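You operate a simulated robot arm through the tools that you are given. There is no shell and no other tool.

You run a simulated robot arm. Do the job below in one go: nothing can be reset, and whatever is moved stays where it is left.

## Task
Render shot L2 from the SEND page and wait till it shows DONE.
Fine: NEXT to the shot, then QUEUE once; RATE on its last tick before RENDER, once.
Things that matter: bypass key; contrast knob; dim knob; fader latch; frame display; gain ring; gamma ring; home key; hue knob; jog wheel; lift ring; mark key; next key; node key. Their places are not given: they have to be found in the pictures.

The check looks at the end state, three seconds after you hand in, the way a careful person would. Anything else that was tipped, shoved, dropped, spilled or broken makes it a failure.

## Robot
A 7-joint arm with a two-finger parallel gripper, fixed in place. Base frame: the origin is on the floor under the middle of its stand, x ahead of it, y to its left, z up; the work surface is at about z = 0.743. Readings come in m, rad, newtons and seconds.
With the tool pointing down near the work surface it reaches from about 0.28 to 0.72 m from the base axis. Its first joint turns from -2.897 to 2.897 rad. Payload 3.43 kg.
The TCP is the grasp point between the finger pads, 0.03 m short of the fingertips. In the tool frame z runs along the fingers and y along their closing line. The gripper opens to 0.094 m. The fingers are 0.028 m wide and 0.01 m thick; the gripper's body (0.05 by 0.096 m) begins 0.055 m behind the TCP.
Orientation is told as [roll, pitch, yaw] about the base's x, y, z axes, in that order, counted from this pose: with the fingers straight down and closing along the base's y, the tool's x points along the base's -x, its y along +y and its z along -z.

## Interface
- The arm moves only by the tool move_arm. Its argument "commands" is a list of rows, each a list of 3 entries, a list of its own where there are three numbers: the shift along the tool's x, y, z in m, then the turn, a rotation vector about the tool's x, y, z in rad, then the opening, from 0 (shut) to 1 (fully open). In form: [[[dx, dy, dz], [wx, wy, wz], gripper], ...]. A call has 1 to 20 rows; each row shifts and turns the commanded pose from where the row before left it, along the tool's axes as they then stand. A row lasts 0.2 s, in which the tool goes at most 0.05 m and 0.15 rad; a call with a longer step from one row to the next is refused whole, and so is a gripper value outside its range. Where a pose cannot be reached the arm comes as near as it can. A force on the tool above 40 N (or 10 N above the force at the start of the call, whichever is more), or a blocked arm, ends the call early, and 0.2 s more pass. The fingers move at their own pace (about 0.108 m/s each) and stop on an object; they squeeze with about 28 N. The grip force told is the motor's: it shows also when the fingers shut on nothing. Time passes only in rows, and 0.2 s behind the last, so rows that do not move let the fingers close. The reply holds the time, the measured pose of the TCP, the force on the tool along the base axes, the opening and the grip force, in the units named above and with some noise, with the torque about the TCP (base axes, N m) and any sound that the robot's microphone picked up.
- Cameras (640 x 400 px; columns grow to the right, rows downward): "scene" is fixed at [0.2203, 0.4974, 1.5132]; the picture's right is [-0.86, -0.51, 0.00], its down [-0.40, 0.66, -0.64] and it looks along [0.33, -0.55, -0.77] (base axes); focal length 324 px, centre (320, 200). "wrist" rides on the gripper at [0.076, 0.014, -0.102] in the tool frame; the picture's right is [-0.18, 0.98, 0.00], its down [-0.75, -0.14, -0.64] and it looks along [-0.63, -0.12, 0.77] (tool axes); focal length 243 px, centre (320, 200).
- capture(camera): a new picture of that camera. The clock stands still meanwhile.
- slide_trunk(by): moves the trunk up (or, below 0, down) by that many m; the arm rides with it, the base frame stays. It gives what a move gives, with no picture.
- probe_pixels(camera, pixels): there is no depth. For up to 12 entries [column, row, z] of the newest picture of that camera ("zoom" is the newest enlarged one), the place [x, y] in the base frame at which the ray of that pixel passes the height z, good to about 0.002 m. The clock stands still meanwhile.
- zoom(camera, box): a new picture of the part [left, top, right, bottom] of that camera's present view, enlarged. The clock stands still meanwhile.
- close_job(): hands the job in; it is judged then, once.

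Leave the gripper open and the arm clear of the work at the hand-in unless told otherwise.

The tools are called after ">>>" as name(argument=value, ...) on one line, values as JSON. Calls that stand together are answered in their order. move_arm: Moves the arm, as the interface text tells. Its arguments: {"type":"object","properties":{"commands":{"type":"array"}},"required":["commands"]} The other tools are called the same way: slide_trunk (by) moves the trunk up or down; capture (camera) takes a picture; probe_pixels (camera, pixels) gives the place at which the rays of pixels pass given heights; zoom (camera, box) takes an enlarged picture of a part of a camera's view; close_job () hands the job in.

At the start:

```text
clock: 0.0
eef_pos: [0.3816, -0.2208, 1.0677]
tool_rot: [0.0, 0.0, -0.001]
ft_force: [-0.2, -0.7, 0.8]
wrist_torque: [-0.01, 0.0, 0.01]
gripper_width: 0.0936
grasp_force: 0.1
trunk travel left (down, up): [-0.125, 0.465]
```

scene: 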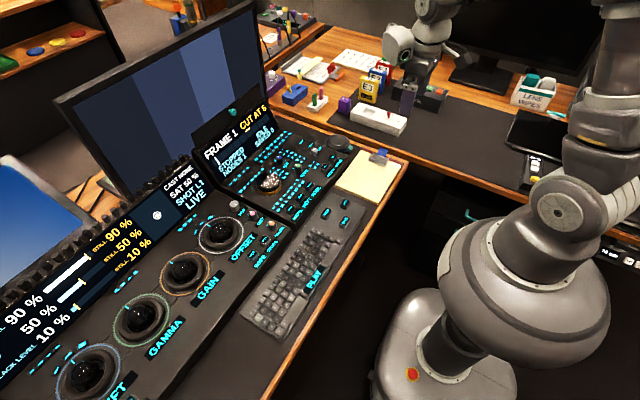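
wrist: 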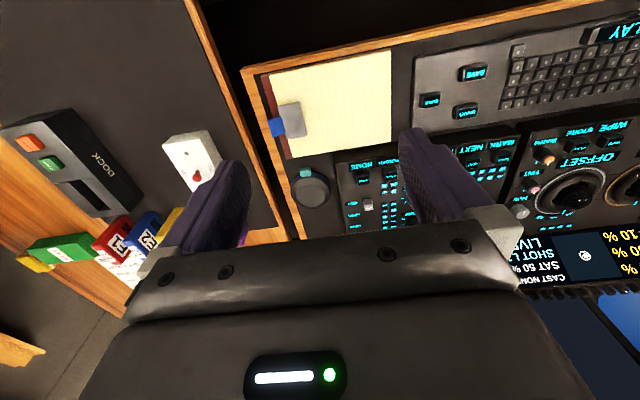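

I see a colour-grading console: rings, small keys, displays, a jog wheel, and a keyboard. I'll zoom into the scene view to read the labels on the panels.

>>> zoom(camera="scene", box=[180, 80, 380, 240])

>>> zoom(camera="scene", box=[0, 170, 290, 400])

>>> zoom(camera="wrist", box=[320, 100, 640, 300])

>>> zoom(camera="scene", box=[220, 160, 380, 340])

```text
2.50 times, centred on (280, 160) of scene
```

zoom: 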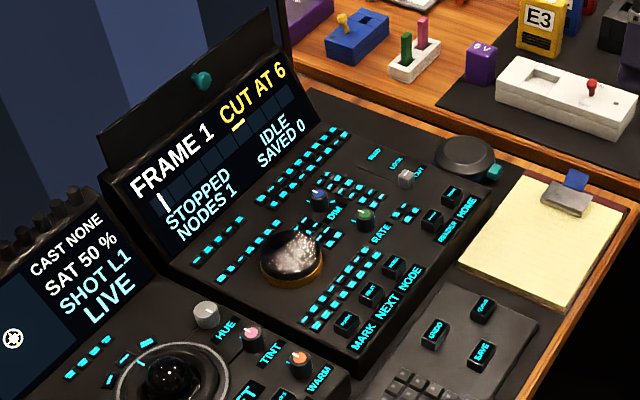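

```text
1.74 times, centred on (145, 285) of scene
```

zoom: 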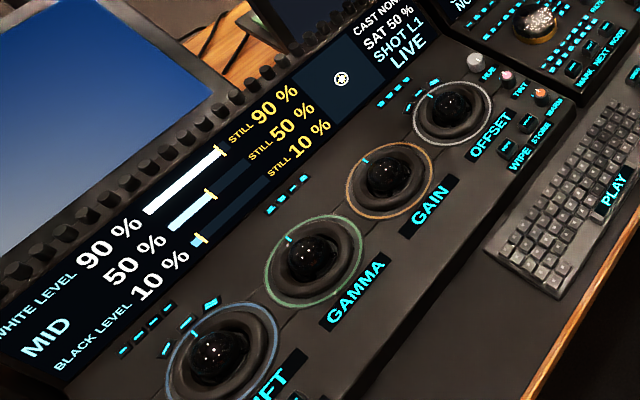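

```text
2.00 times, centred on (480, 200) of wrist
```

zoom: 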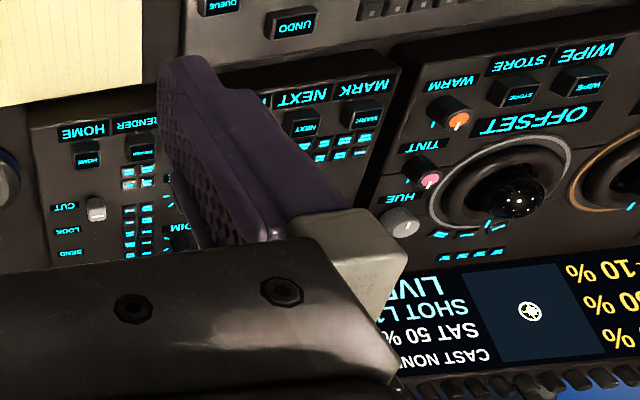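

```text
2.22 times, centred on (300, 250) of scene
```

zoom: 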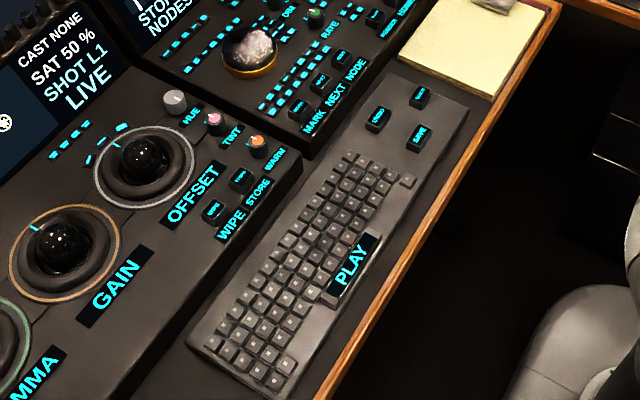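

I need finer detail of the right-hand panel (the slide with CUT/LOOK/SEND, the RATE and DIM knobs, the RENDER/HOME keys). I'll zoom tighter.

>>> zoom(camera="scene", box=[290, 125, 380, 181])

>>> zoom(camera="scene", box=[240, 145, 340, 230])

>>> zoom(camera="scene", box=[190, 90, 300, 160])

>>> zoom(camera="wrist", box=[320, 130, 420, 240])

```text
7.11 times, centred on (335, 153) of scene
```

zoom: 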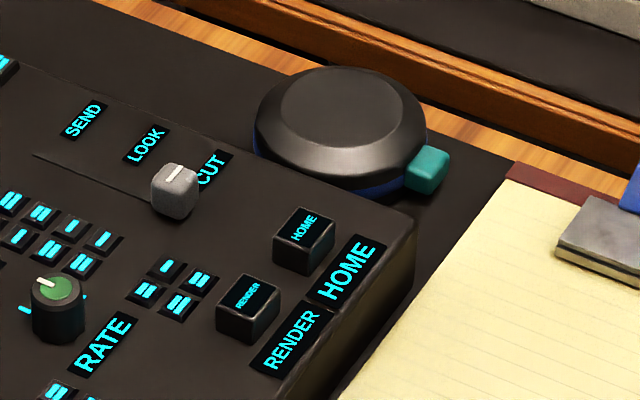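

```text
4.71 times, centred on (290, 188) of scene
```

zoom: 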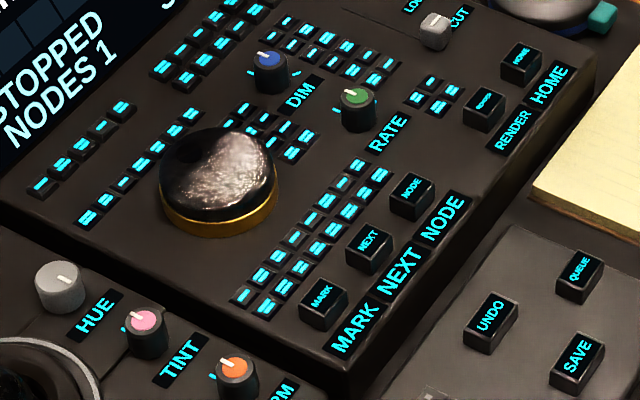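

```text
5.71 times, centred on (245, 125) of scene
```

zoom: 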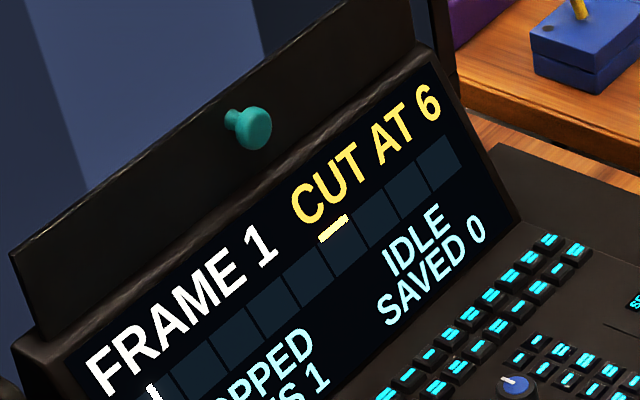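

```text
3.64 times, centred on (370, 185) of wrist
```

zoom: 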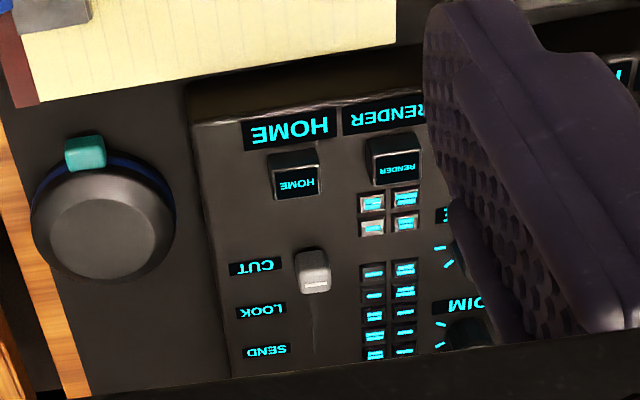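

The page slide (grey cap, at CUT), RENDER, HOME, RATE (green), DIM (blue), NEXT, MARK, NODE on the right panel; QUEUE, UNDO, SAVE next to the keyboard. I'll probe the same features from both cameras to work out their heights.

>>> probe_pixels(camera="scene", pixels=[[300.6, 197.1, 0.8], [300.6, 197.1, 0.84], [325, 167.4, 0.8], [325, 167.4, 0.84], [332.7, 158.3, 0.8], [332.7, 158.3, 0.84], [345.2, 202.9, 0.76], [345.2, 202.9, 0.8], [326.3, 213.1, 0.76], [326.3, 213.1, 0.8], [314.4, 150.2, 0.8], [314.4, 150.2, 0.84]])

>>> probe_pixels(camera="wrist", pixels=[[471.5, 161, 0.8], [471.5, 161, 0.84], [391.2, 174, 0.8], [391.2, 174, 0.84], [363.1, 179, 0.8], [363.1, 179, 0.84], [430, 101.5, 0.76], [430, 101.5, 0.8], [466.5, 111, 0.76], [466.5, 111, 0.8], [368, 204.2, 0.8], [368, 204.2, 0.84]])

```text
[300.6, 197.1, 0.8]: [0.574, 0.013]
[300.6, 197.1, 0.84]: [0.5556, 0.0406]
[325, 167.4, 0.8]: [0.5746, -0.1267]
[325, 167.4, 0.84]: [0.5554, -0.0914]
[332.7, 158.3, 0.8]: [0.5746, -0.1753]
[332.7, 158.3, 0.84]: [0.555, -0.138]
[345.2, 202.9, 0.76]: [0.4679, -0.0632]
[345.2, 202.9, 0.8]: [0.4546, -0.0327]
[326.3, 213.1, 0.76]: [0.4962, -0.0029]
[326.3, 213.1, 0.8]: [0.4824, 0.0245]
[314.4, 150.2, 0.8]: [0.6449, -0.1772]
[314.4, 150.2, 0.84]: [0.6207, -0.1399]
```

```text
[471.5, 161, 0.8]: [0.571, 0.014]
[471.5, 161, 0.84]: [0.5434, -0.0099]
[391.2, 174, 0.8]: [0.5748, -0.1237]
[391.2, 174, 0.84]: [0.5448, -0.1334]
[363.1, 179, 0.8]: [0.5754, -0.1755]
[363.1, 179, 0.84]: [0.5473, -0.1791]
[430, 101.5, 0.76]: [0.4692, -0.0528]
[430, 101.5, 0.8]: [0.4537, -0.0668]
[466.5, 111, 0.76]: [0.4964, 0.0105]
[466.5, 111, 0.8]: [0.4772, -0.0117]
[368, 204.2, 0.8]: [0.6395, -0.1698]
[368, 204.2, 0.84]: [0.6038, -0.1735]
```

Triangulated: NEXT ≈ (0.573, 0.013, 0.80), RENDER ≈ (0.575, -0.125, 0.80), page slide cap ≈ (0.637, -0.170, 0.807), QUEUE ≈ (0.466, -0.057, 0.769). I'll move the gripper well above the right panel for a closer wrist view, staying at about z = 0.92.

>>> move_arm(commands=[[[-0.019, 0.015, 0.024], [0, 0, 0], 1], [[-0.019, 0.015, 0.024], [0, 0, 0], 1], [[-0.02, 0.015, 0.025], [0, 0, 0], 1], [[-0.02, 0.015, 0.025], [0, 0, 0], 1], [[-0.02, 0.015, 0.025], [0, 0, 0], 1], [[-0.02, 0.015, 0.025], [0, 0, 0], 1], [[0, 0, 0], [0, 0, 0], 1]])

>>> capture(camera="wrist")

>>> capture(camera="scene")

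```text
clock: 1.6
eef_pos: [0.4982, -0.1298, 0.9191]
tool_rot: [0.0, 0.002, -0.001]
ft_force: [0.5, 0.4, 1.0]
wrist_torque: [-0.01, 0.0, 0.03]
gripper_width: 0.094
grasp_force: 0.0
trunk travel left (down, up): [-0.125, 0.465]
```

```text
taken
```

wrist: 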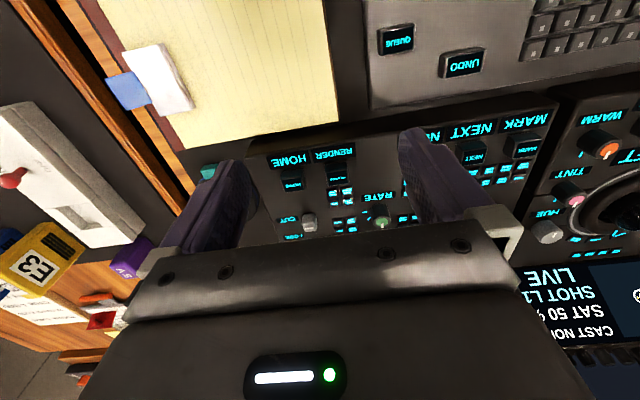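

```text
taken
```

scene: 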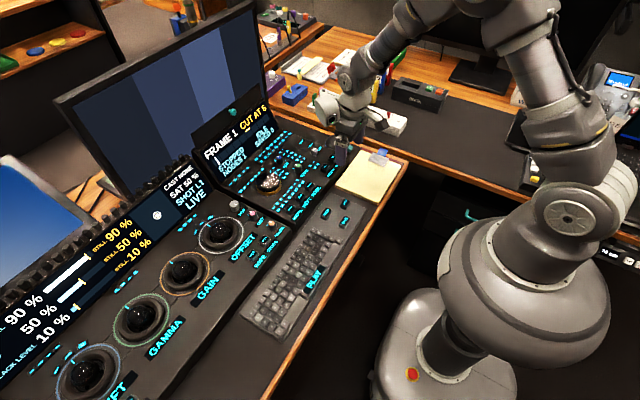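

The page slide and RATE are just above the gripper body in the wrist view (around (310,222) and (382,224)). I'll zoom on them and then shift.

>>> zoom(camera="wrist", box=[255, 140, 405, 240])

>>> zoom(camera="wrist", box=[360, 0, 560, 125])

>>> zoom(camera="wrist", box=[440, 90, 640, 270])

```text
4.00 times, centred on (330, 190) of wrist
```

zoom: 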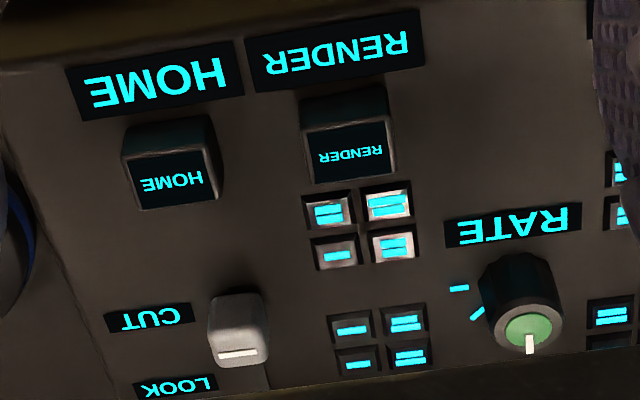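

```text
3.20 times, centred on (460, 62) of wrist
```

zoom: 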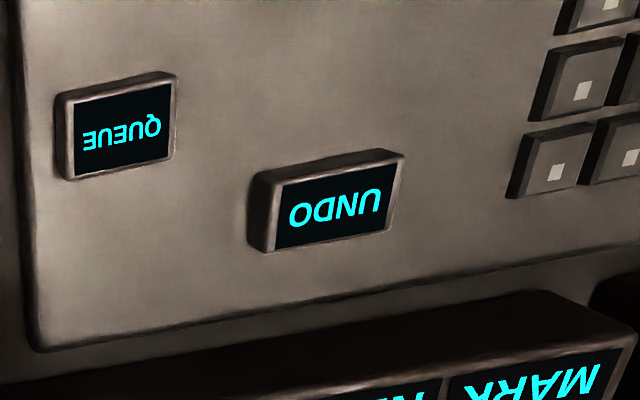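

```text
2.22 times, centred on (540, 180) of wrist
```

zoom: 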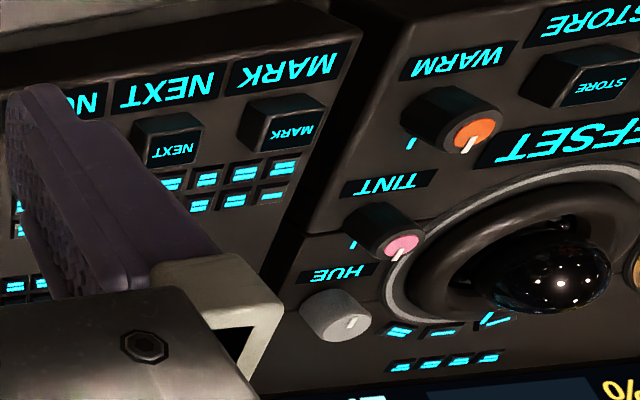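

The zoom renders true detail. I'll use a strong zoom with the scene camera on the RATE knob and its ticks, and on the page slide.

>>> zoom(camera="scene", box=[278, 150, 318, 175])

>>> zoom(camera="scene", box=[284, 134, 332, 164])

```text
16.00 times, centred on (298, 162) of scene
```

zoom: 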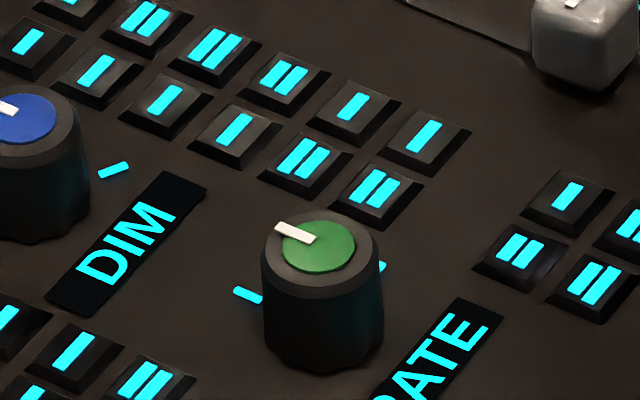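

```text
13.33 times, centred on (308, 149) of scene
```

zoom: 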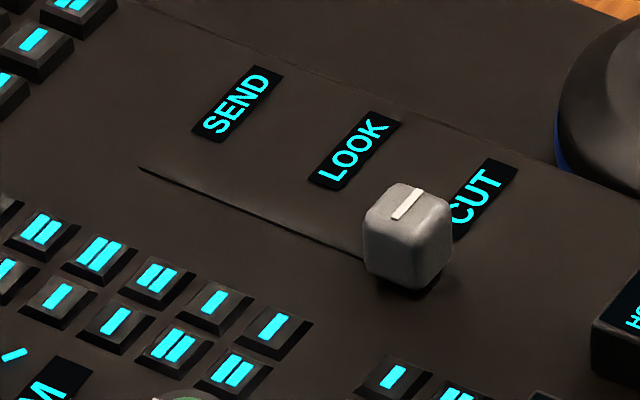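

RATE's pointer now points to +x (12 o'clock), with ticks at about 12, 1:30 and 3 o'clock. The page slide's slot runs in +x from CUT to SEND. I'd like to inspect the puck with the teal tab, the frame display, and the rest of the console before touching anything.

>>> zoom(camera="scene", box=[320, 120, 400, 170])

>>> zoom(camera="scene", box=[190, 90, 286, 180])

>>> zoom(camera="scene", box=[50, 290, 210, 400])

>>> zoom(camera="scene", box=[190, 180, 310, 260])

```text
8.00 times, centred on (360, 145) of scene
```

zoom: 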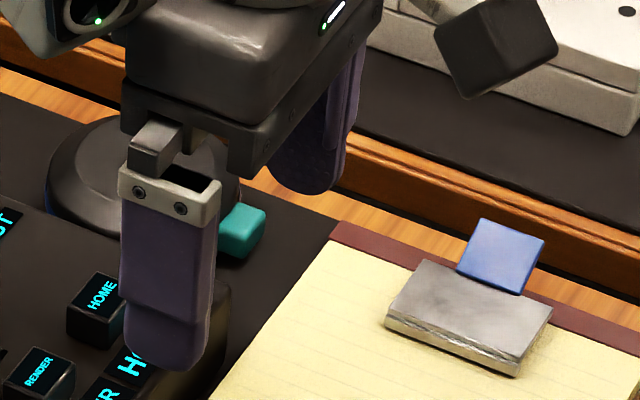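

```text
4.44 times, centred on (238, 135) of scene
```

zoom: 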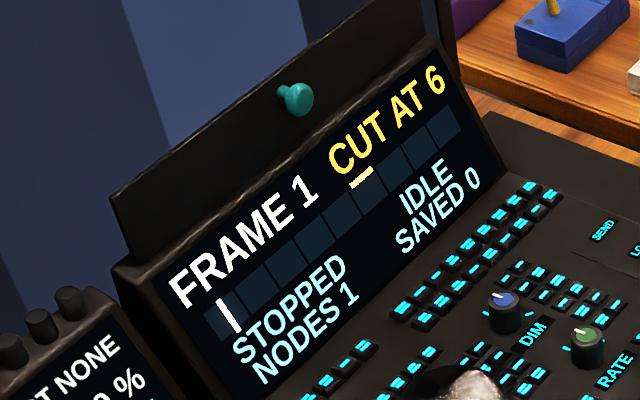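

```text
3.64 times, centred on (130, 345) of scene
```

zoom: 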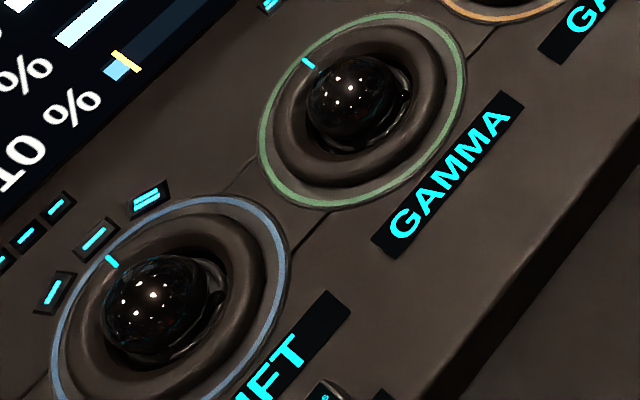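

```text
5.00 times, centred on (250, 220) of scene
```

zoom: 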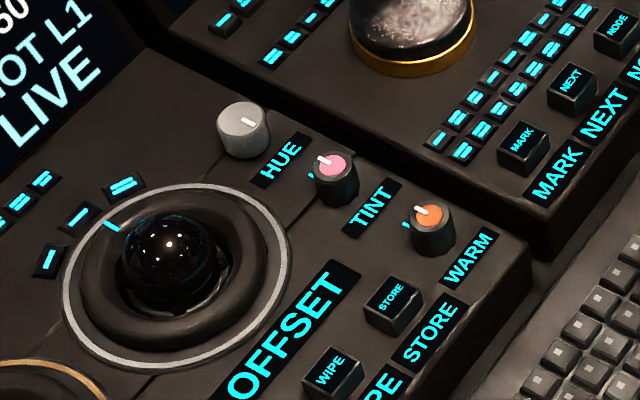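

I'll move the gripper forward and left a bit (still about 0.12 m above the panel) to see the slide and RATE knob from more overhead, and probe labels to fix the panel height.

>>> probe_pixels(camera="wrist", pixels=[[287.5, 219.5, 0.78], [287.5, 219.5, 0.8], [378.25, 196.5, 0.78], [378.25, 196.5, 0.8], [310.5, 227, 0.8], [310.5, 227, 0.82], [382.5, 222.5, 0.8], [382.5, 222.5, 0.82]])

>>> probe_pixels(camera="scene", pixels=[[320.4, 148.8, 0.78], [320.4, 148.8, 0.8], [304.06, 173.4, 0.78], [304.06, 173.4, 0.8], [314.4, 149.3, 0.8], [314.4, 149.3, 0.82], [297.8, 165.3, 0.8], [297.8, 165.3, 0.82], [294.7, 146.6, 0.78], [294.7, 146.6, 0.79]])

>>> move_arm(commands=[[[-0.03, 0.0, 0], [0, 0, 0], 1], [[-0.03, 0.0, 0], [0, 0, 0], 1], [[-0.03, 0.0, 0], [0, 0, 0], 1], [[0, 0, 0], [0, 0, 0], 1]])

>>> capture(camera="wrist")

```text
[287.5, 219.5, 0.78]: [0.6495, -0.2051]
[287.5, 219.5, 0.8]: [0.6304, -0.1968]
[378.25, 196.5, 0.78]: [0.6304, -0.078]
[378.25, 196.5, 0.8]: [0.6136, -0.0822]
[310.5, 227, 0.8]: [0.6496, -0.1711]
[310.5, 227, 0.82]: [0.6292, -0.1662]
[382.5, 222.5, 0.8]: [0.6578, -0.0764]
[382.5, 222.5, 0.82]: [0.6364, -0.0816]
```

```text
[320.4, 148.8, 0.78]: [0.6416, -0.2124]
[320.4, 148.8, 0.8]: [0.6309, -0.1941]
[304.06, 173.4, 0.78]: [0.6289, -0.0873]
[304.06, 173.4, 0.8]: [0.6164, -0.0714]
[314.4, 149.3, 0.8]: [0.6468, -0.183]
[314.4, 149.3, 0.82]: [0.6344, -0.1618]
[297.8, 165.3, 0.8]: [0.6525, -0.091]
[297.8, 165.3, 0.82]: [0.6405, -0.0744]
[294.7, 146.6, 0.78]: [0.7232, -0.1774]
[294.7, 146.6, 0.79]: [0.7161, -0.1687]
```

```text
clock: 2.6
eef_pos: [0.5887, -0.1283, 0.9204]
tool_rot: [0.0, -0.001, 0.0]
ft_force: [1.0, -0.1, -0.5]
wrist_torque: [-0.02, 0.02, 0.02]
gripper_width: 0.0939
grasp_force: 0.0
trunk travel left (down, up): [-0.125, 0.465]
```

```text
taken
```

wrist: 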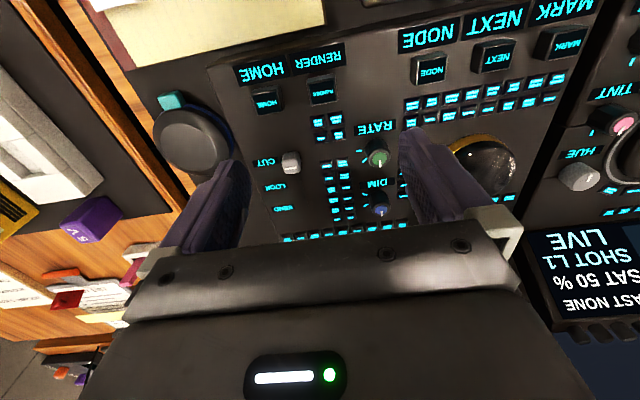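

A good overhead view of the slide (290,162), RATE (378,157), DIM (380,208), RENDER (320,92), and HOME (266,100). I'll zoom in.

>>> zoom(camera="wrist", box=[250, 120, 410, 220])

>>> zoom(camera="wrist", box=[350, 115, 414, 155])

>>> zoom(camera="wrist", box=[350, 135, 406, 170])

```text
4.00 times, centred on (330, 170) of wrist
```

zoom: 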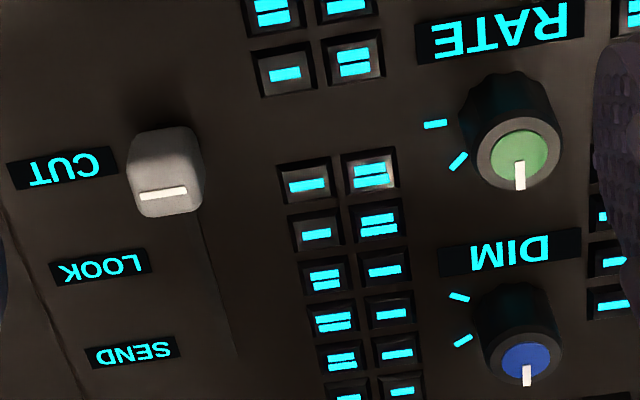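

```text
10.00 times, centred on (382, 135) of wrist
```

zoom: 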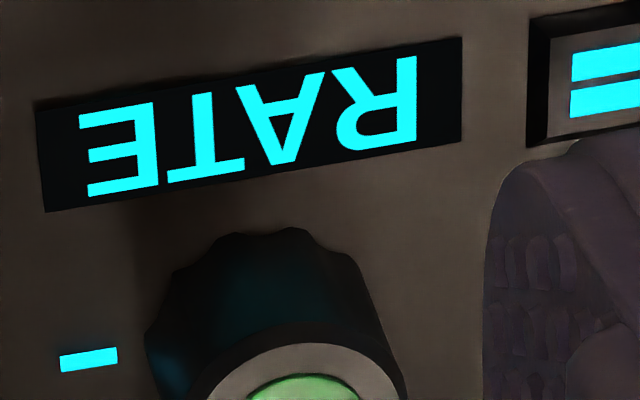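

```text
11.43 times, centred on (378, 152) of wrist
```

zoom: 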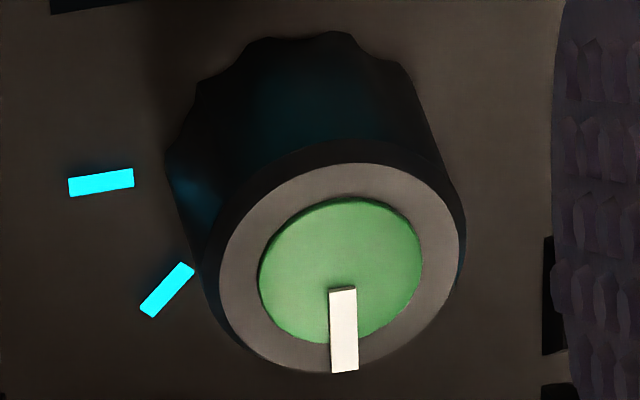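

RATE ticks are at 12, 1:30 and 3 o'clock, pointer now on the first (12 o'clock). So the last tick is 90° clockwise. Now I probe matching points in both cameras to fix slide and knob positions.

>>> probe_pixels(camera="wrist", pixels=[[291.5, 167.5, 0.8], [291.5, 167.5, 0.82], [308.75, 209.25, 0.78], [308.75, 209.25, 0.8], [283.75, 208.25, 0.78], [283.75, 208.25, 0.8], [265.75, 162, 0.78], [265.75, 162, 0.8], [379.9, 158.4, 0.8], [379.9, 158.4, 0.82], [320, 96, 0.8], [493, 60, 0.8]])

>>> probe_pixels(camera="scene", pixels=[[314.2, 149.2, 0.8], [314.2, 149.2, 0.82], [294.5, 146.6, 0.78], [294.5, 146.6, 0.8], [301.8, 141.7, 0.78], [301.8, 141.7, 0.8], [320.2, 149, 0.78], [320.2, 149, 0.8], [297.8, 165.3, 0.8], [297.8, 165.3, 0.82], [325.1, 167.4, 0.8], [300.6, 197.1, 0.8]])

>>> zoom(camera="wrist", box=[240, 40, 400, 140])

>>> zoom(camera="wrist", box=[390, 0, 600, 130])

```text
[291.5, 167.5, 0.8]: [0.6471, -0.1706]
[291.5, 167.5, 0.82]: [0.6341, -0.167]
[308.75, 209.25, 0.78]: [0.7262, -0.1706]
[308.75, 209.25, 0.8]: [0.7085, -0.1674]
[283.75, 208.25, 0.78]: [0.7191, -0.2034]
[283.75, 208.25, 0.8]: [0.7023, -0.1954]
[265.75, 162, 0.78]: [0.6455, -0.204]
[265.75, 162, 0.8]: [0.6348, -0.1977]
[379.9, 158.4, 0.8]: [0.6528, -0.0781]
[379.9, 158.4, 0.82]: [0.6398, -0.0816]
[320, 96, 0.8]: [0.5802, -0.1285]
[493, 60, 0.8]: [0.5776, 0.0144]
```

```text
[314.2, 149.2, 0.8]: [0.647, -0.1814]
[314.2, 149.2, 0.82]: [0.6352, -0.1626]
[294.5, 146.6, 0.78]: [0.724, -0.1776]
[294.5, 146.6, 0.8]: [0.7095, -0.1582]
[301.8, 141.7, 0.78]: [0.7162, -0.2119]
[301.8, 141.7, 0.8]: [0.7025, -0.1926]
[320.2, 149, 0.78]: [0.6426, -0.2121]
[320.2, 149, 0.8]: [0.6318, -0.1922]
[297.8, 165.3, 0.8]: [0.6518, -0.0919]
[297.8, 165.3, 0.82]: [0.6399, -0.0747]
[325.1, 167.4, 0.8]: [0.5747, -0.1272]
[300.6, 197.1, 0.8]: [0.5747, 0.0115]
```

```text
4.00 times, centred on (320, 90) of wrist
```

zoom: 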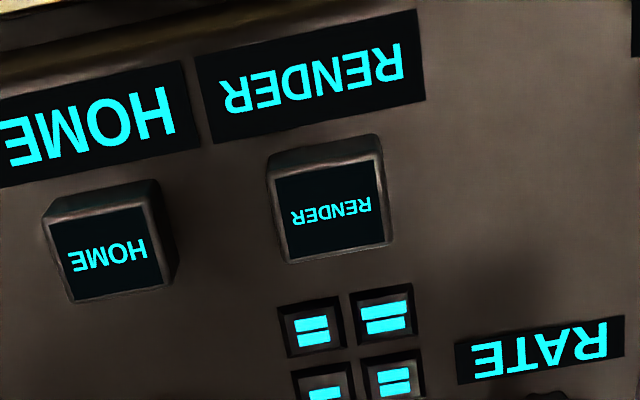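

```text
3.05 times, centred on (495, 65) of wrist
```

zoom: 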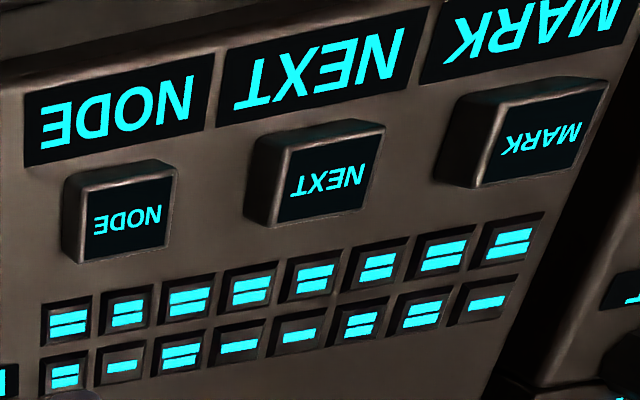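

Slide cap top ≈ (0.638, -0.168, 0.814); slot end ≈ (0.717, -0.169, 0.79); SEND label at x ≈ 0.706. RATE knob top ≈ (0.644, -0.080, 0.813). I'll check how far the display stands off, and re-probe the keys.

>>> probe_pixels(camera="scene", pixels=[[279.7, 124.9, 0.8], [279.7, 124.9, 0.82], [250, 152, 0.8], [262, 106, 0.9], [232, 113, 0.95], [334, 154, 0.795], [332.7, 158.3, 0.8], [309.7, 185.9, 0.8], [290.4, 208.8, 0.8]])

>>> probe_pixels(camera="wrist", pixels=[[323.25, 93, 0.8], [323.25, 93, 0.81], [499.3, 61.7, 0.8], [499.3, 61.7, 0.81], [433, 70, 0.8], [572, 40, 0.8], [268, 102, 0.8]])

>>> zoom(camera="wrist", box=[255, 135, 335, 185])

```text
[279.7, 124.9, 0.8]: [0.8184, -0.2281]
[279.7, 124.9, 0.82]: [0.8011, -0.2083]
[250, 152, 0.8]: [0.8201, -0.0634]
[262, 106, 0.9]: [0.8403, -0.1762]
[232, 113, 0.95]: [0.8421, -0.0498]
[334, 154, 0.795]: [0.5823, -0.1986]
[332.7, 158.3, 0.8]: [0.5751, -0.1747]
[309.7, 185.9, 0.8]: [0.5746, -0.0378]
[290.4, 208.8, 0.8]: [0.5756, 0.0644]
```

```text
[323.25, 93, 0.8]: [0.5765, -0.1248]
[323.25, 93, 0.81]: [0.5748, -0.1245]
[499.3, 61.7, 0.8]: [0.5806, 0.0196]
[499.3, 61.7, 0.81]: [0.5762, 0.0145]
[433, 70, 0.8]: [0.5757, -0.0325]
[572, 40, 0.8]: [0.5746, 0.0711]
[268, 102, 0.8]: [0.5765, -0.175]
```

```text
8.00 times, centred on (295, 160) of wrist
```

zoom: 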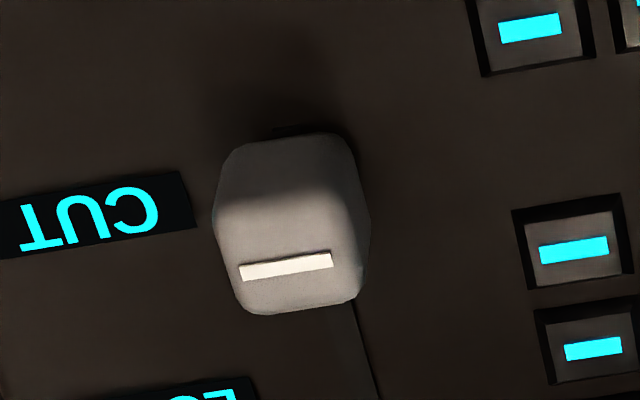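

Display stands beyond x ≈ 0.80, so it is clear. Keys are spaced 0.05 m apart: HOME -0.175, RENDER -0.125, NODE -0.035, NEXT 0.014, MARK 0.066 (all x ≈ 0.575). Now I close the fingers, line up behind the slide cap at (0.607, -0.169), and go down to fingertip height 0.82 first.

>>> move_arm(commands=[[[-0.009, -0.02, 0], [0, 0, 0], 0], [[-0.0093, -0.0207, 0], [0, 0, 0], 0], [[0, 0, 0.02], [0, 0, 0], 0], [[0, 0, 0.025], [0, 0, 0], 0], [[0, 0, 0.02], [0, 0, 0], 0], [[0, 0, 0], [0, 0, 0], 0]])

>>> capture(camera="wrist")

>>> zoom(camera="scene", box=[284, 114, 364, 174])

```text
clock: 4.0
eef_pos: [0.6079, -0.1715, 0.8546]
tool_rot: [-0.001, 0.0, 0.002]
ft_force: [-0.1, -0.4, -0.6]
wrist_torque: [-0.01, 0.01, 0.01]
gripper_width: 0.0
grasp_force: 28.1
trunk travel left (down, up): [-0.125, 0.465]
```

```text
taken
```

wrist: 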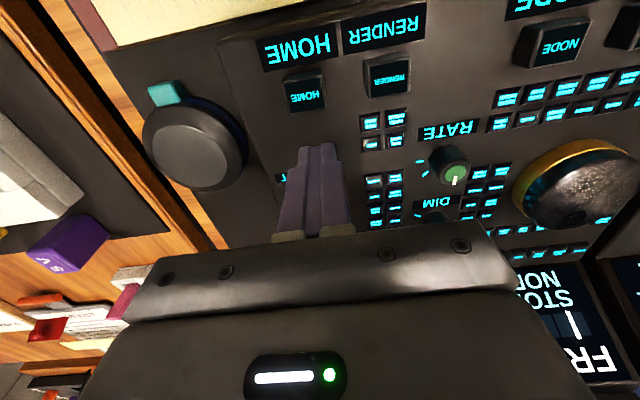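

```text
6.67 times, centred on (324, 144) of scene
```

zoom: 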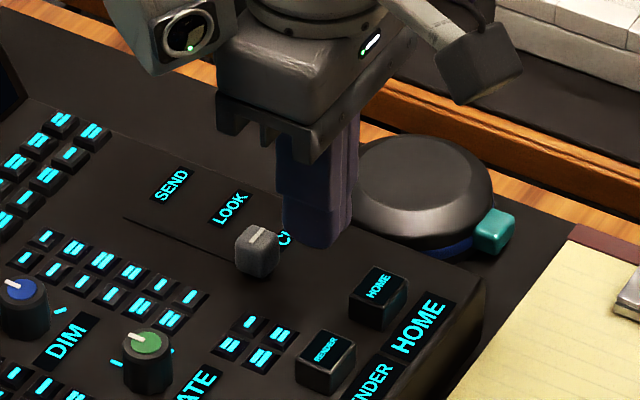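

Fingertips hover right behind the cap at z ≈ 0.825. I'll lower by 0.023 so the tips stand at about 0.802 (above the panel at ~0.79, below the cap's top at 0.814).

>>> move_arm(commands=[[[0, 0, 0.012], [0, 0, 0], 0], [[0, 0, 0.011], [0, 0, 0], 0], [[0, 0, 0], [0, 0, 0], 0]])

>>> zoom(camera="scene", box=[290, 124, 346, 164])

```text
clock: 4.8
eef_pos: [0.608, -0.1711, 0.8308]
tool_rot: [0.0, -0.001, 0.0]
ft_force: [0.4, 0.0, -0.4]
wrist_torque: [0.0, 0.0, -0.01]
gripper_width: 0.0
grasp_force: 28.1
trunk travel left (down, up): [-0.125, 0.465]
```

```text
10.00 times, centred on (318, 144) of scene
```

zoom: 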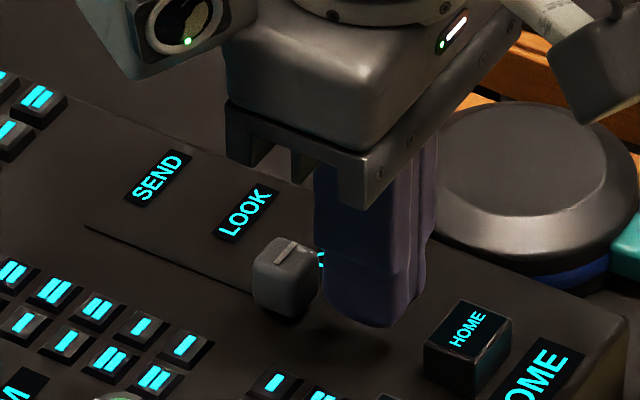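

Fingers are right behind the cap. I'll push in +x in small steps and watch the force.

>>> move_arm(commands=[[[-0.008, 0, 0], [0, 0, 0], 0], [[-0.008, 0, 0], [0, 0, 0], 0], [[-0.008, 0, 0], [0, 0, 0], 0], [[-0.008, 0, 0], [0, 0, 0], 0], [[0, 0, 0], [0, 0, 0], 0]])

>>> zoom(camera="scene", box=[280, 120, 336, 160])

```text
clock: 6.0
eef_pos: [0.6411, -0.1711, 0.8322]
tool_rot: [0.0, 0.001, 0.002]
ft_force: [-0.6, 0.3, -1.0]
wrist_torque: [-0.01, -0.01, -0.02]
gripper_width: 0.0
grasp_force: 28.0
trunk travel left (down, up): [-0.125, 0.465]
```

```text
10.00 times, centred on (308, 140) of scene
```

zoom: 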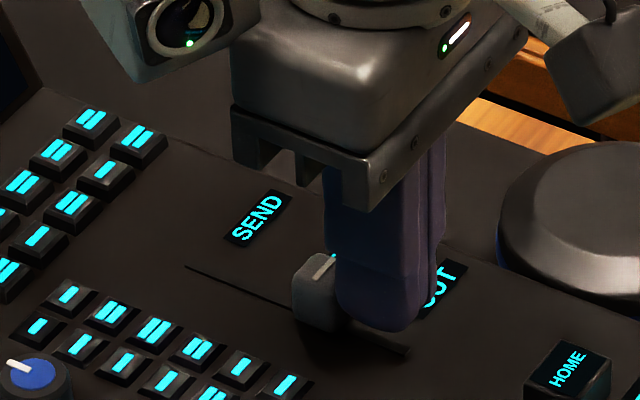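

The cap slides easily; it is now near LOOK. I'll keep pushing to the SEND end.

>>> move_arm(commands=[[[-0.008, 0, -0.0005], [0, 0, 0], 0], [[-0.008, 0, -0.0005], [0, 0, 0], 0], [[-0.008, 0, -0.0005], [0, 0, 0], 0], [[-0.008, 0, -0.0005], [0, 0, 0], 0], [[-0.006, 0, 0], [0, 0, 0], 0], [[0, 0, 0], [0, 0, 0], 0]])

>>> zoom(camera="scene", box=[270, 115, 326, 155])

>>> zoom(camera="scene", box=[150, 90, 290, 230])

```text
clock: 7.4
eef_pos: [0.6788, -0.1703, 0.8338]
tool_rot: [0.001, 0.001, 0.0]
ft_force: [0.5, -0.7, 0.0]
wrist_torque: [-0.01, -0.02, 0.01]
gripper_width: 0.0001
grasp_force: 27.7
trunk travel left (down, up): [-0.125, 0.465]
```

```text
10.00 times, centred on (298, 135) of scene
```

zoom: 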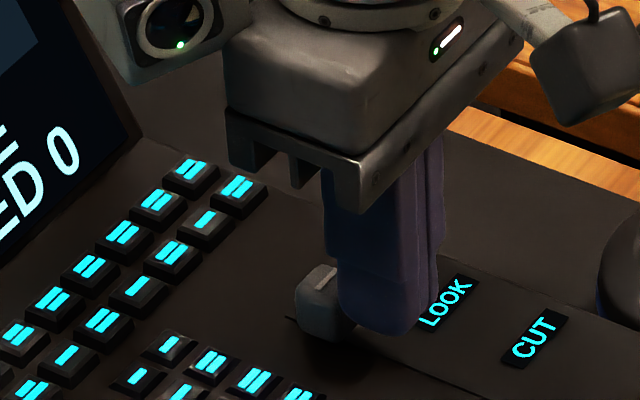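

```text
2.86 times, centred on (220, 160) of scene
```

zoom: 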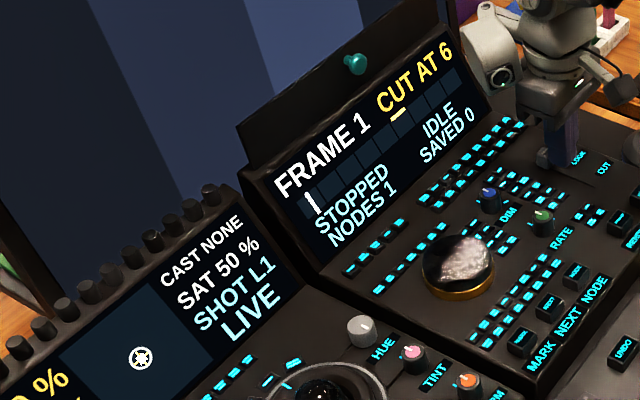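

The cap is close to the slot end, about in line with SEND. I'll push a few more millimetres gently to reach the stop.

>>> move_arm(commands=[[[-0.003, 0, 0], [0, 0, 0], 0], [[-0.002, 0, 0], [0, 0, 0], 0], [[0, 0, 0], [0, 0, 0], 0]])

>>> zoom(camera="scene", box=[270, 115, 326, 155])

```text
clock: 8.2
eef_pos: [0.6828, -0.1711, 0.8339]
tool_rot: [0.002, 0.001, 0.0]
ft_force: [-0.6, -0.2, -0.1]
wrist_torque: [-0.01, 0.01, 0.02]
gripper_width: 0.0
grasp_force: 28.0
trunk travel left (down, up): [-0.125, 0.465]
```

```text
10.00 times, centred on (298, 135) of scene
```

zoom: 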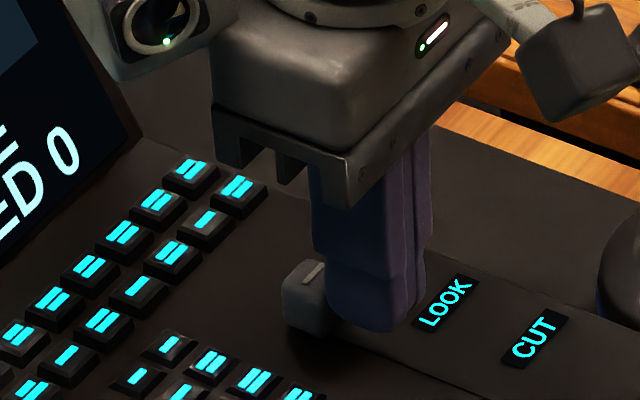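

No stop force yet, but the cap should now line up with SEND (x ≈ 0.706). I'll back off, lift, and check its alignment with the label.

>>> move_arm(commands=[[[0.01, 0, 0], [0, 0, 0], 0], [[0.01, 0, -0.01], [0, 0, 0], 0], [[0.01, 0, -0.03], [0, 0, 0], 0], [[0.02, 0, -0.03], [0, 0, 0], 0], [[0.03, 0, -0.02], [0, 0, 0], 0], [[0.03, 0, 0], [0, 0, 0], 0], [[0, 0, 0], [0, 0, 0], 0]])

>>> zoom(camera="scene", box=[270, 125, 326, 160])

>>> zoom(camera="wrist", box=[250, 120, 410, 220])

>>> capture(camera="scene")

```text
clock: 9.8
eef_pos: [0.5716, -0.1707, 0.9237]
tool_rot: [0.0, 0.0, 0.001]
ft_force: [0.1, 0.2, 0.2]
wrist_torque: [0.01, 0.03, -0.01]
gripper_width: 0.0
grasp_force: 28.4
trunk travel left (down, up): [-0.125, 0.465]
```

```text
11.43 times, centred on (298, 142) of scene
```

zoom: 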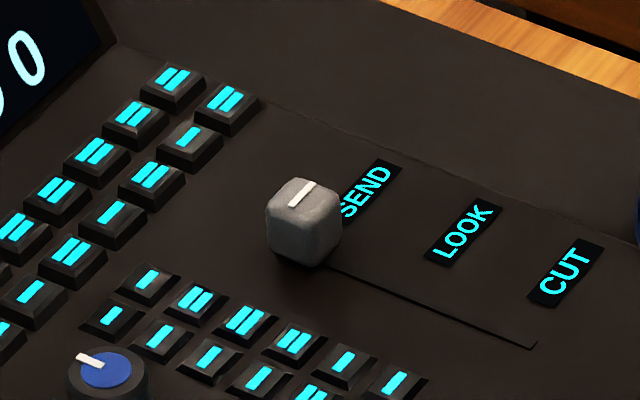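

```text
4.00 times, centred on (330, 170) of wrist
```

zoom: 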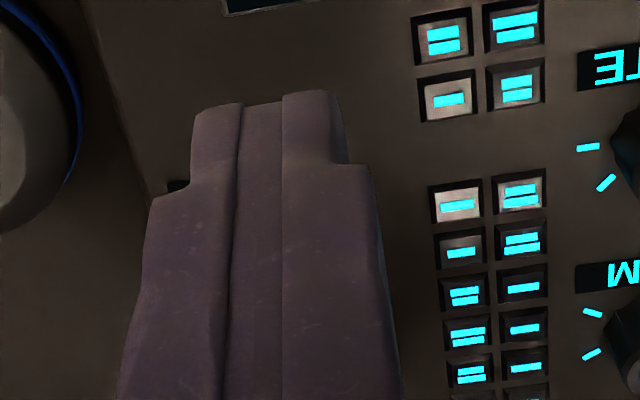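

```text
taken
```

scene: 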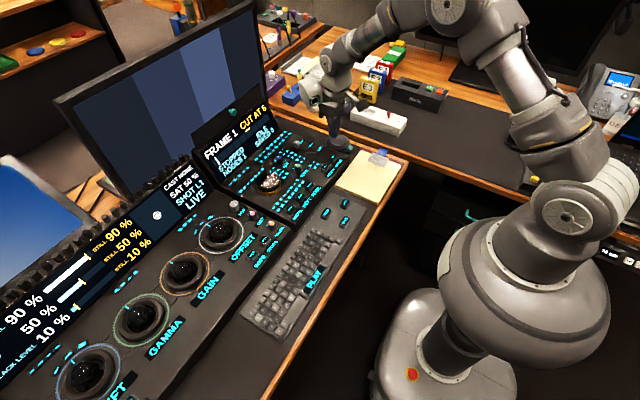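

The slide now lines up with SEND. Next: NEXT key at (0.575, 0.014, 0.80). I travel at z ≈ 0.92 with shut fingers, then come down to 15 mm above the key.

>>> move_arm(commands=[[[-0.001, 0.037, 0], [0, 0, 0], 0], [[-0.001, 0.037, 0], [0, 0, 0], 0], [[-0.001, 0.037, 0], [0, 0, 0], 0], [[0, 0.037, 0], [0, 0, 0], 0], [[0, 0.037, 0], [0, 0, 0], 0], [[0, 0, 0.03], [0, 0, 0], 0], [[0, 0, 0.03], [0, 0, 0], 0], [[0, 0, 0.018], [0, 0, 0], 0], [[0, 0, 0], [0, 0, 0], 0]])

>>> zoom(camera="scene", box=[266, 170, 346, 220])

>>> zoom(camera="wrist", box=[240, 80, 480, 230])

```text
clock: 11.8
eef_pos: [0.5748, 0.0136, 0.8452]
tool_rot: [-0.001, 0.002, 0.0]
ft_force: [-0.9, 0.7, -0.2]
wrist_torque: [-0.03, -0.01, -0.01]
gripper_width: 0.0
grasp_force: 27.9
trunk travel left (down, up): [-0.125, 0.465]
```

```text
8.00 times, centred on (306, 195) of scene
```

zoom: 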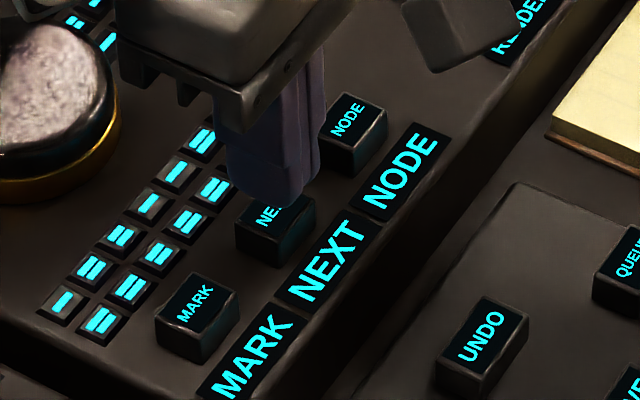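

```text
2.67 times, centred on (360, 155) of wrist
```

zoom: 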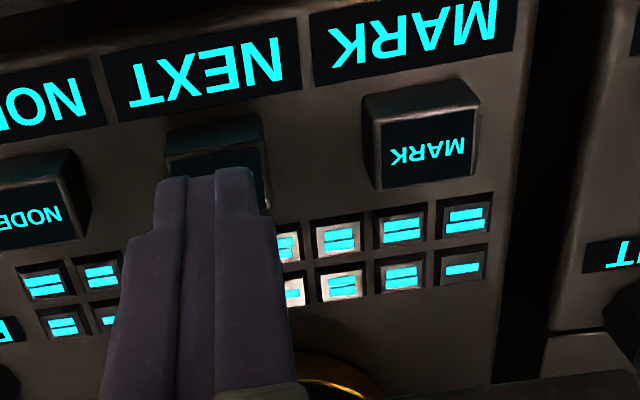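

Aligned over NEXT. I lower in small steps until I feel the key.

>>> move_arm(commands=[[[0, 0, 0.005], [0, 0, 0], 0], [[0, 0, 0.005], [0, 0, 0], 0], [[0, 0, 0.003], [0, 0, 0], 0], [[0, 0, 0.002], [0, 0, 0], 0], [[0, 0, 0], [0, 0, 0], 0]])

```text
clock: 13.0
eef_pos: [0.5764, 0.0141, 0.8311]
tool_rot: [0.0, 0.001, 0.001]
ft_force: [-0.5, 0.1, 2.3]
wrist_torque: [0.02, 0.04, -0.01]
gripper_width: 0.0001
grasp_force: 28.4
trunk travel left (down, up): [-0.125, 0.465]
heard: click
```

A click was heard with about 2 N on the tool, so the key has been pressed. I lift straight off and read the display.

>>> move_arm(commands=[[[0, 0, -0.01], [0, 0, 0], 0], [[0, 0, -0.02], [0, 0, 0], 0], [[0, 0, -0.04], [0, 0, 0], 0], [[0, 0, 0], [0, 0, 0], 0]])

>>> zoom(camera="scene", box=[130, 90, 290, 230])

>>> zoom(camera="scene", box=[266, 140, 346, 220])

```text
clock: 14.0
eef_pos: [0.5747, 0.0148, 0.902]
tool_rot: [0.0, 0.0, 0.001]
ft_force: [0.0, 0.2, -0.8]
wrist_torque: [0.02, 0.02, 0.02]
gripper_width: 0.0
grasp_force: 27.9
trunk travel left (down, up): [-0.125, 0.465]
```

```text
2.86 times, centred on (210, 160) of scene
```

zoom: 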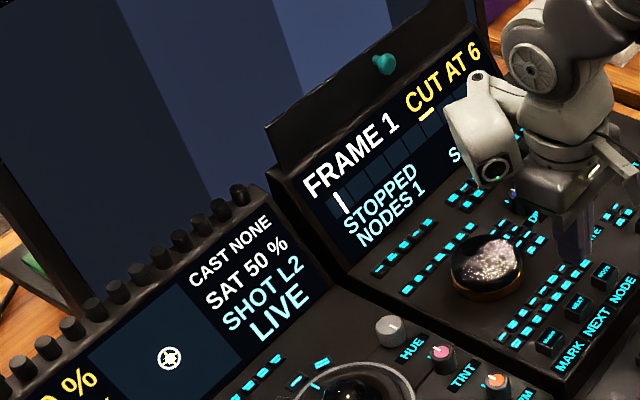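

```text
5.00 times, centred on (306, 180) of scene
```

zoom: 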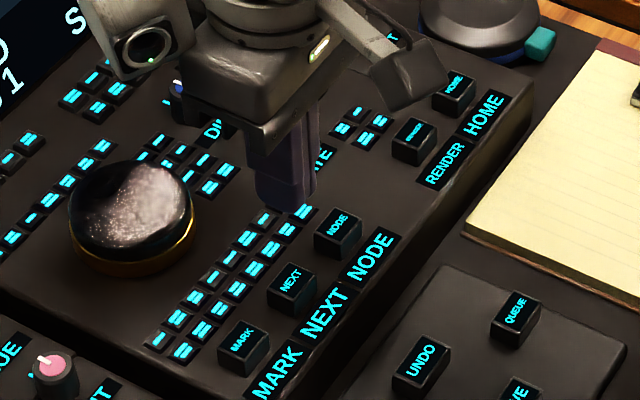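

SHOT L2 now shows after one NEXT. Next comes QUEUE, near (0.466, -0.057, 0.77). I move back over it at z ≈ 0.90 to get a good wrist view first.

>>> move_arm(commands=[[[0.031, -0.015, 0], [0, 0, 0], 0], [[0.031, -0.015, 0], [0, 0, 0], 0], [[0.031, -0.015, 0], [0, 0, 0], 0], [[0.031, -0.015, 0], [0, 0, 0], 0], [[0.031, -0.015, 0], [0, 0, 0], 0], [[0, 0, 0], [0, 0, 0], 0]])

>>> capture(camera="wrist")

>>> zoom(camera="scene", box=[310, 185, 374, 235])

>>> capture(camera="scene")

```text
clock: 15.4
eef_pos: [0.4209, -0.0618, 0.9024]
tool_rot: [0.0, -0.001, -0.001]
ft_force: [0.2, 0.1, 0.1]
wrist_torque: [0.02, 0.01, 0.01]
gripper_width: 0.0
grasp_force: 27.9
trunk travel left (down, up): [-0.125, 0.465]
```

```text
taken
```

wrist: 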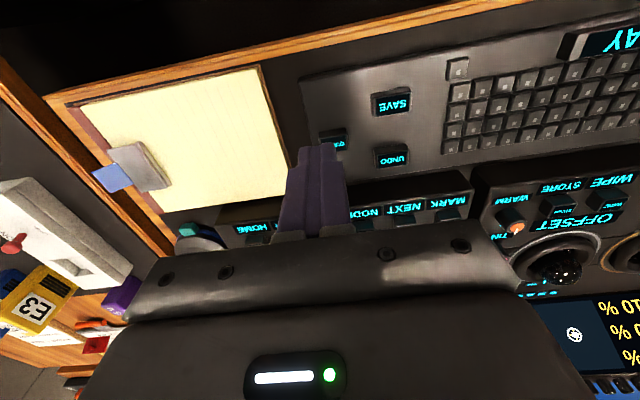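

```text
8.00 times, centred on (342, 210) of scene
```

zoom: 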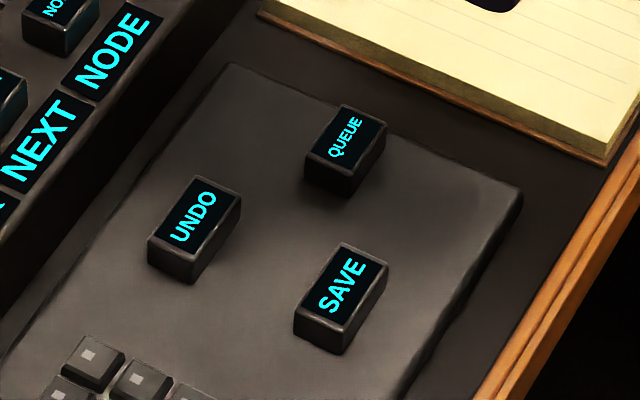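

```text
taken
```

scene: 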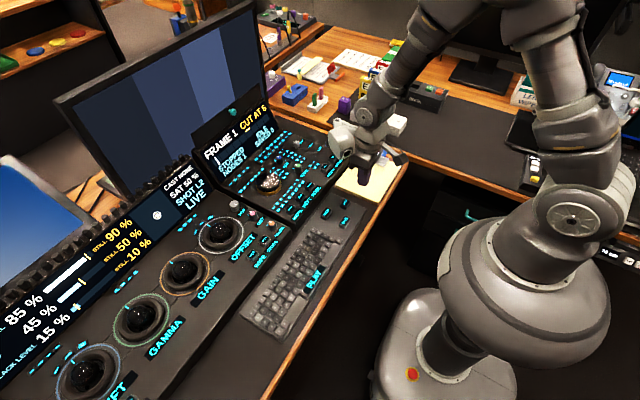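

Fingers partly hide QUEUE at (333,140). I'll move 0.04 to the left so that I can see it fully and triangulate its height.

>>> move_arm(commands=[[[0.0, 0.04, 0], [0, 0, 0], 0], [[0, 0, 0], [0, 0, 0], 0]])

>>> zoom(camera="wrist", box=[230, 80, 390, 180])

>>> zoom(camera="scene", box=[310, 185, 374, 225])

```text
clock: 16.0
eef_pos: [0.4214, -0.0205, 0.9015]
tool_rot: [0.0, 0.001, 0.001]
ft_force: [0.7, -0.5, -0.4]
wrist_torque: [-0.01, -0.02, -0.01]
gripper_width: 0.0001
grasp_force: 27.9
trunk travel left (down, up): [-0.125, 0.465]
```

```text
4.00 times, centred on (310, 130) of wrist
```

zoom: 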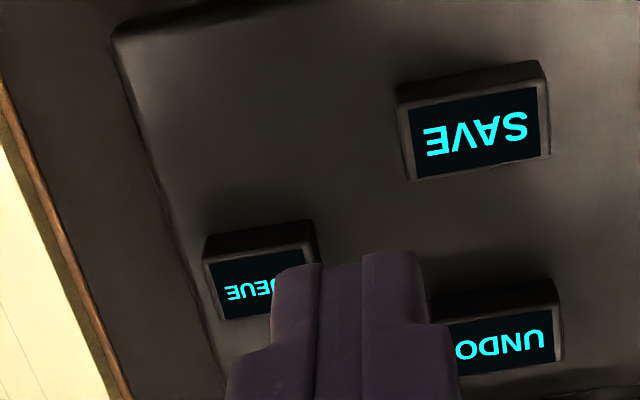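

```text
10.00 times, centred on (342, 205) of scene
```

zoom: 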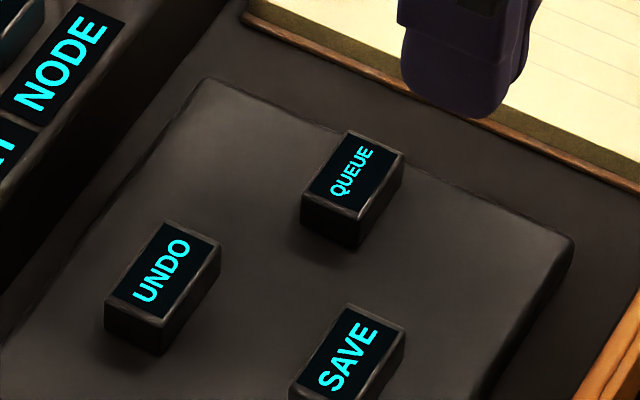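

I probe QUEUE's and UNDO's top centres in both cameras.

>>> probe_pixels(camera="wrist", pixels=[[296, 150.75, 0.76], [296, 150.75, 0.77], [296, 150.75, 0.78], [356.25, 165, 0.76], [356.25, 165, 0.78], [349, 112.5, 0.76], [349, 112.5, 0.78]])

>>> probe_pixels(camera="scene", pixels=[[345.4, 202.5, 0.76], [345.4, 202.5, 0.77], [345.4, 202.5, 0.78], [326.4, 212.3, 0.76], [326.4, 212.3, 0.78], [344.75, 220.6, 0.76], [344.75, 220.6, 0.78]])

```text
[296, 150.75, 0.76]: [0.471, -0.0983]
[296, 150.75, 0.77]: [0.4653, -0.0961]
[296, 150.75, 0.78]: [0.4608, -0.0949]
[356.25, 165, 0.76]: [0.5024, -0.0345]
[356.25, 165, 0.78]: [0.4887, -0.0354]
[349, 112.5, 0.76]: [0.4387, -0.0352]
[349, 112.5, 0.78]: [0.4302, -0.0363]
```

```text
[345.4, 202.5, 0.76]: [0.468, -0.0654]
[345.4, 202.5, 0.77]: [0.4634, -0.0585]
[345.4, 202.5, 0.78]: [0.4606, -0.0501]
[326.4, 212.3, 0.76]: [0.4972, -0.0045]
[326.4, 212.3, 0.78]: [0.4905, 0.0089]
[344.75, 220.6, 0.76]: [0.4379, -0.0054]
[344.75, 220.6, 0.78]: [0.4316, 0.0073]
```

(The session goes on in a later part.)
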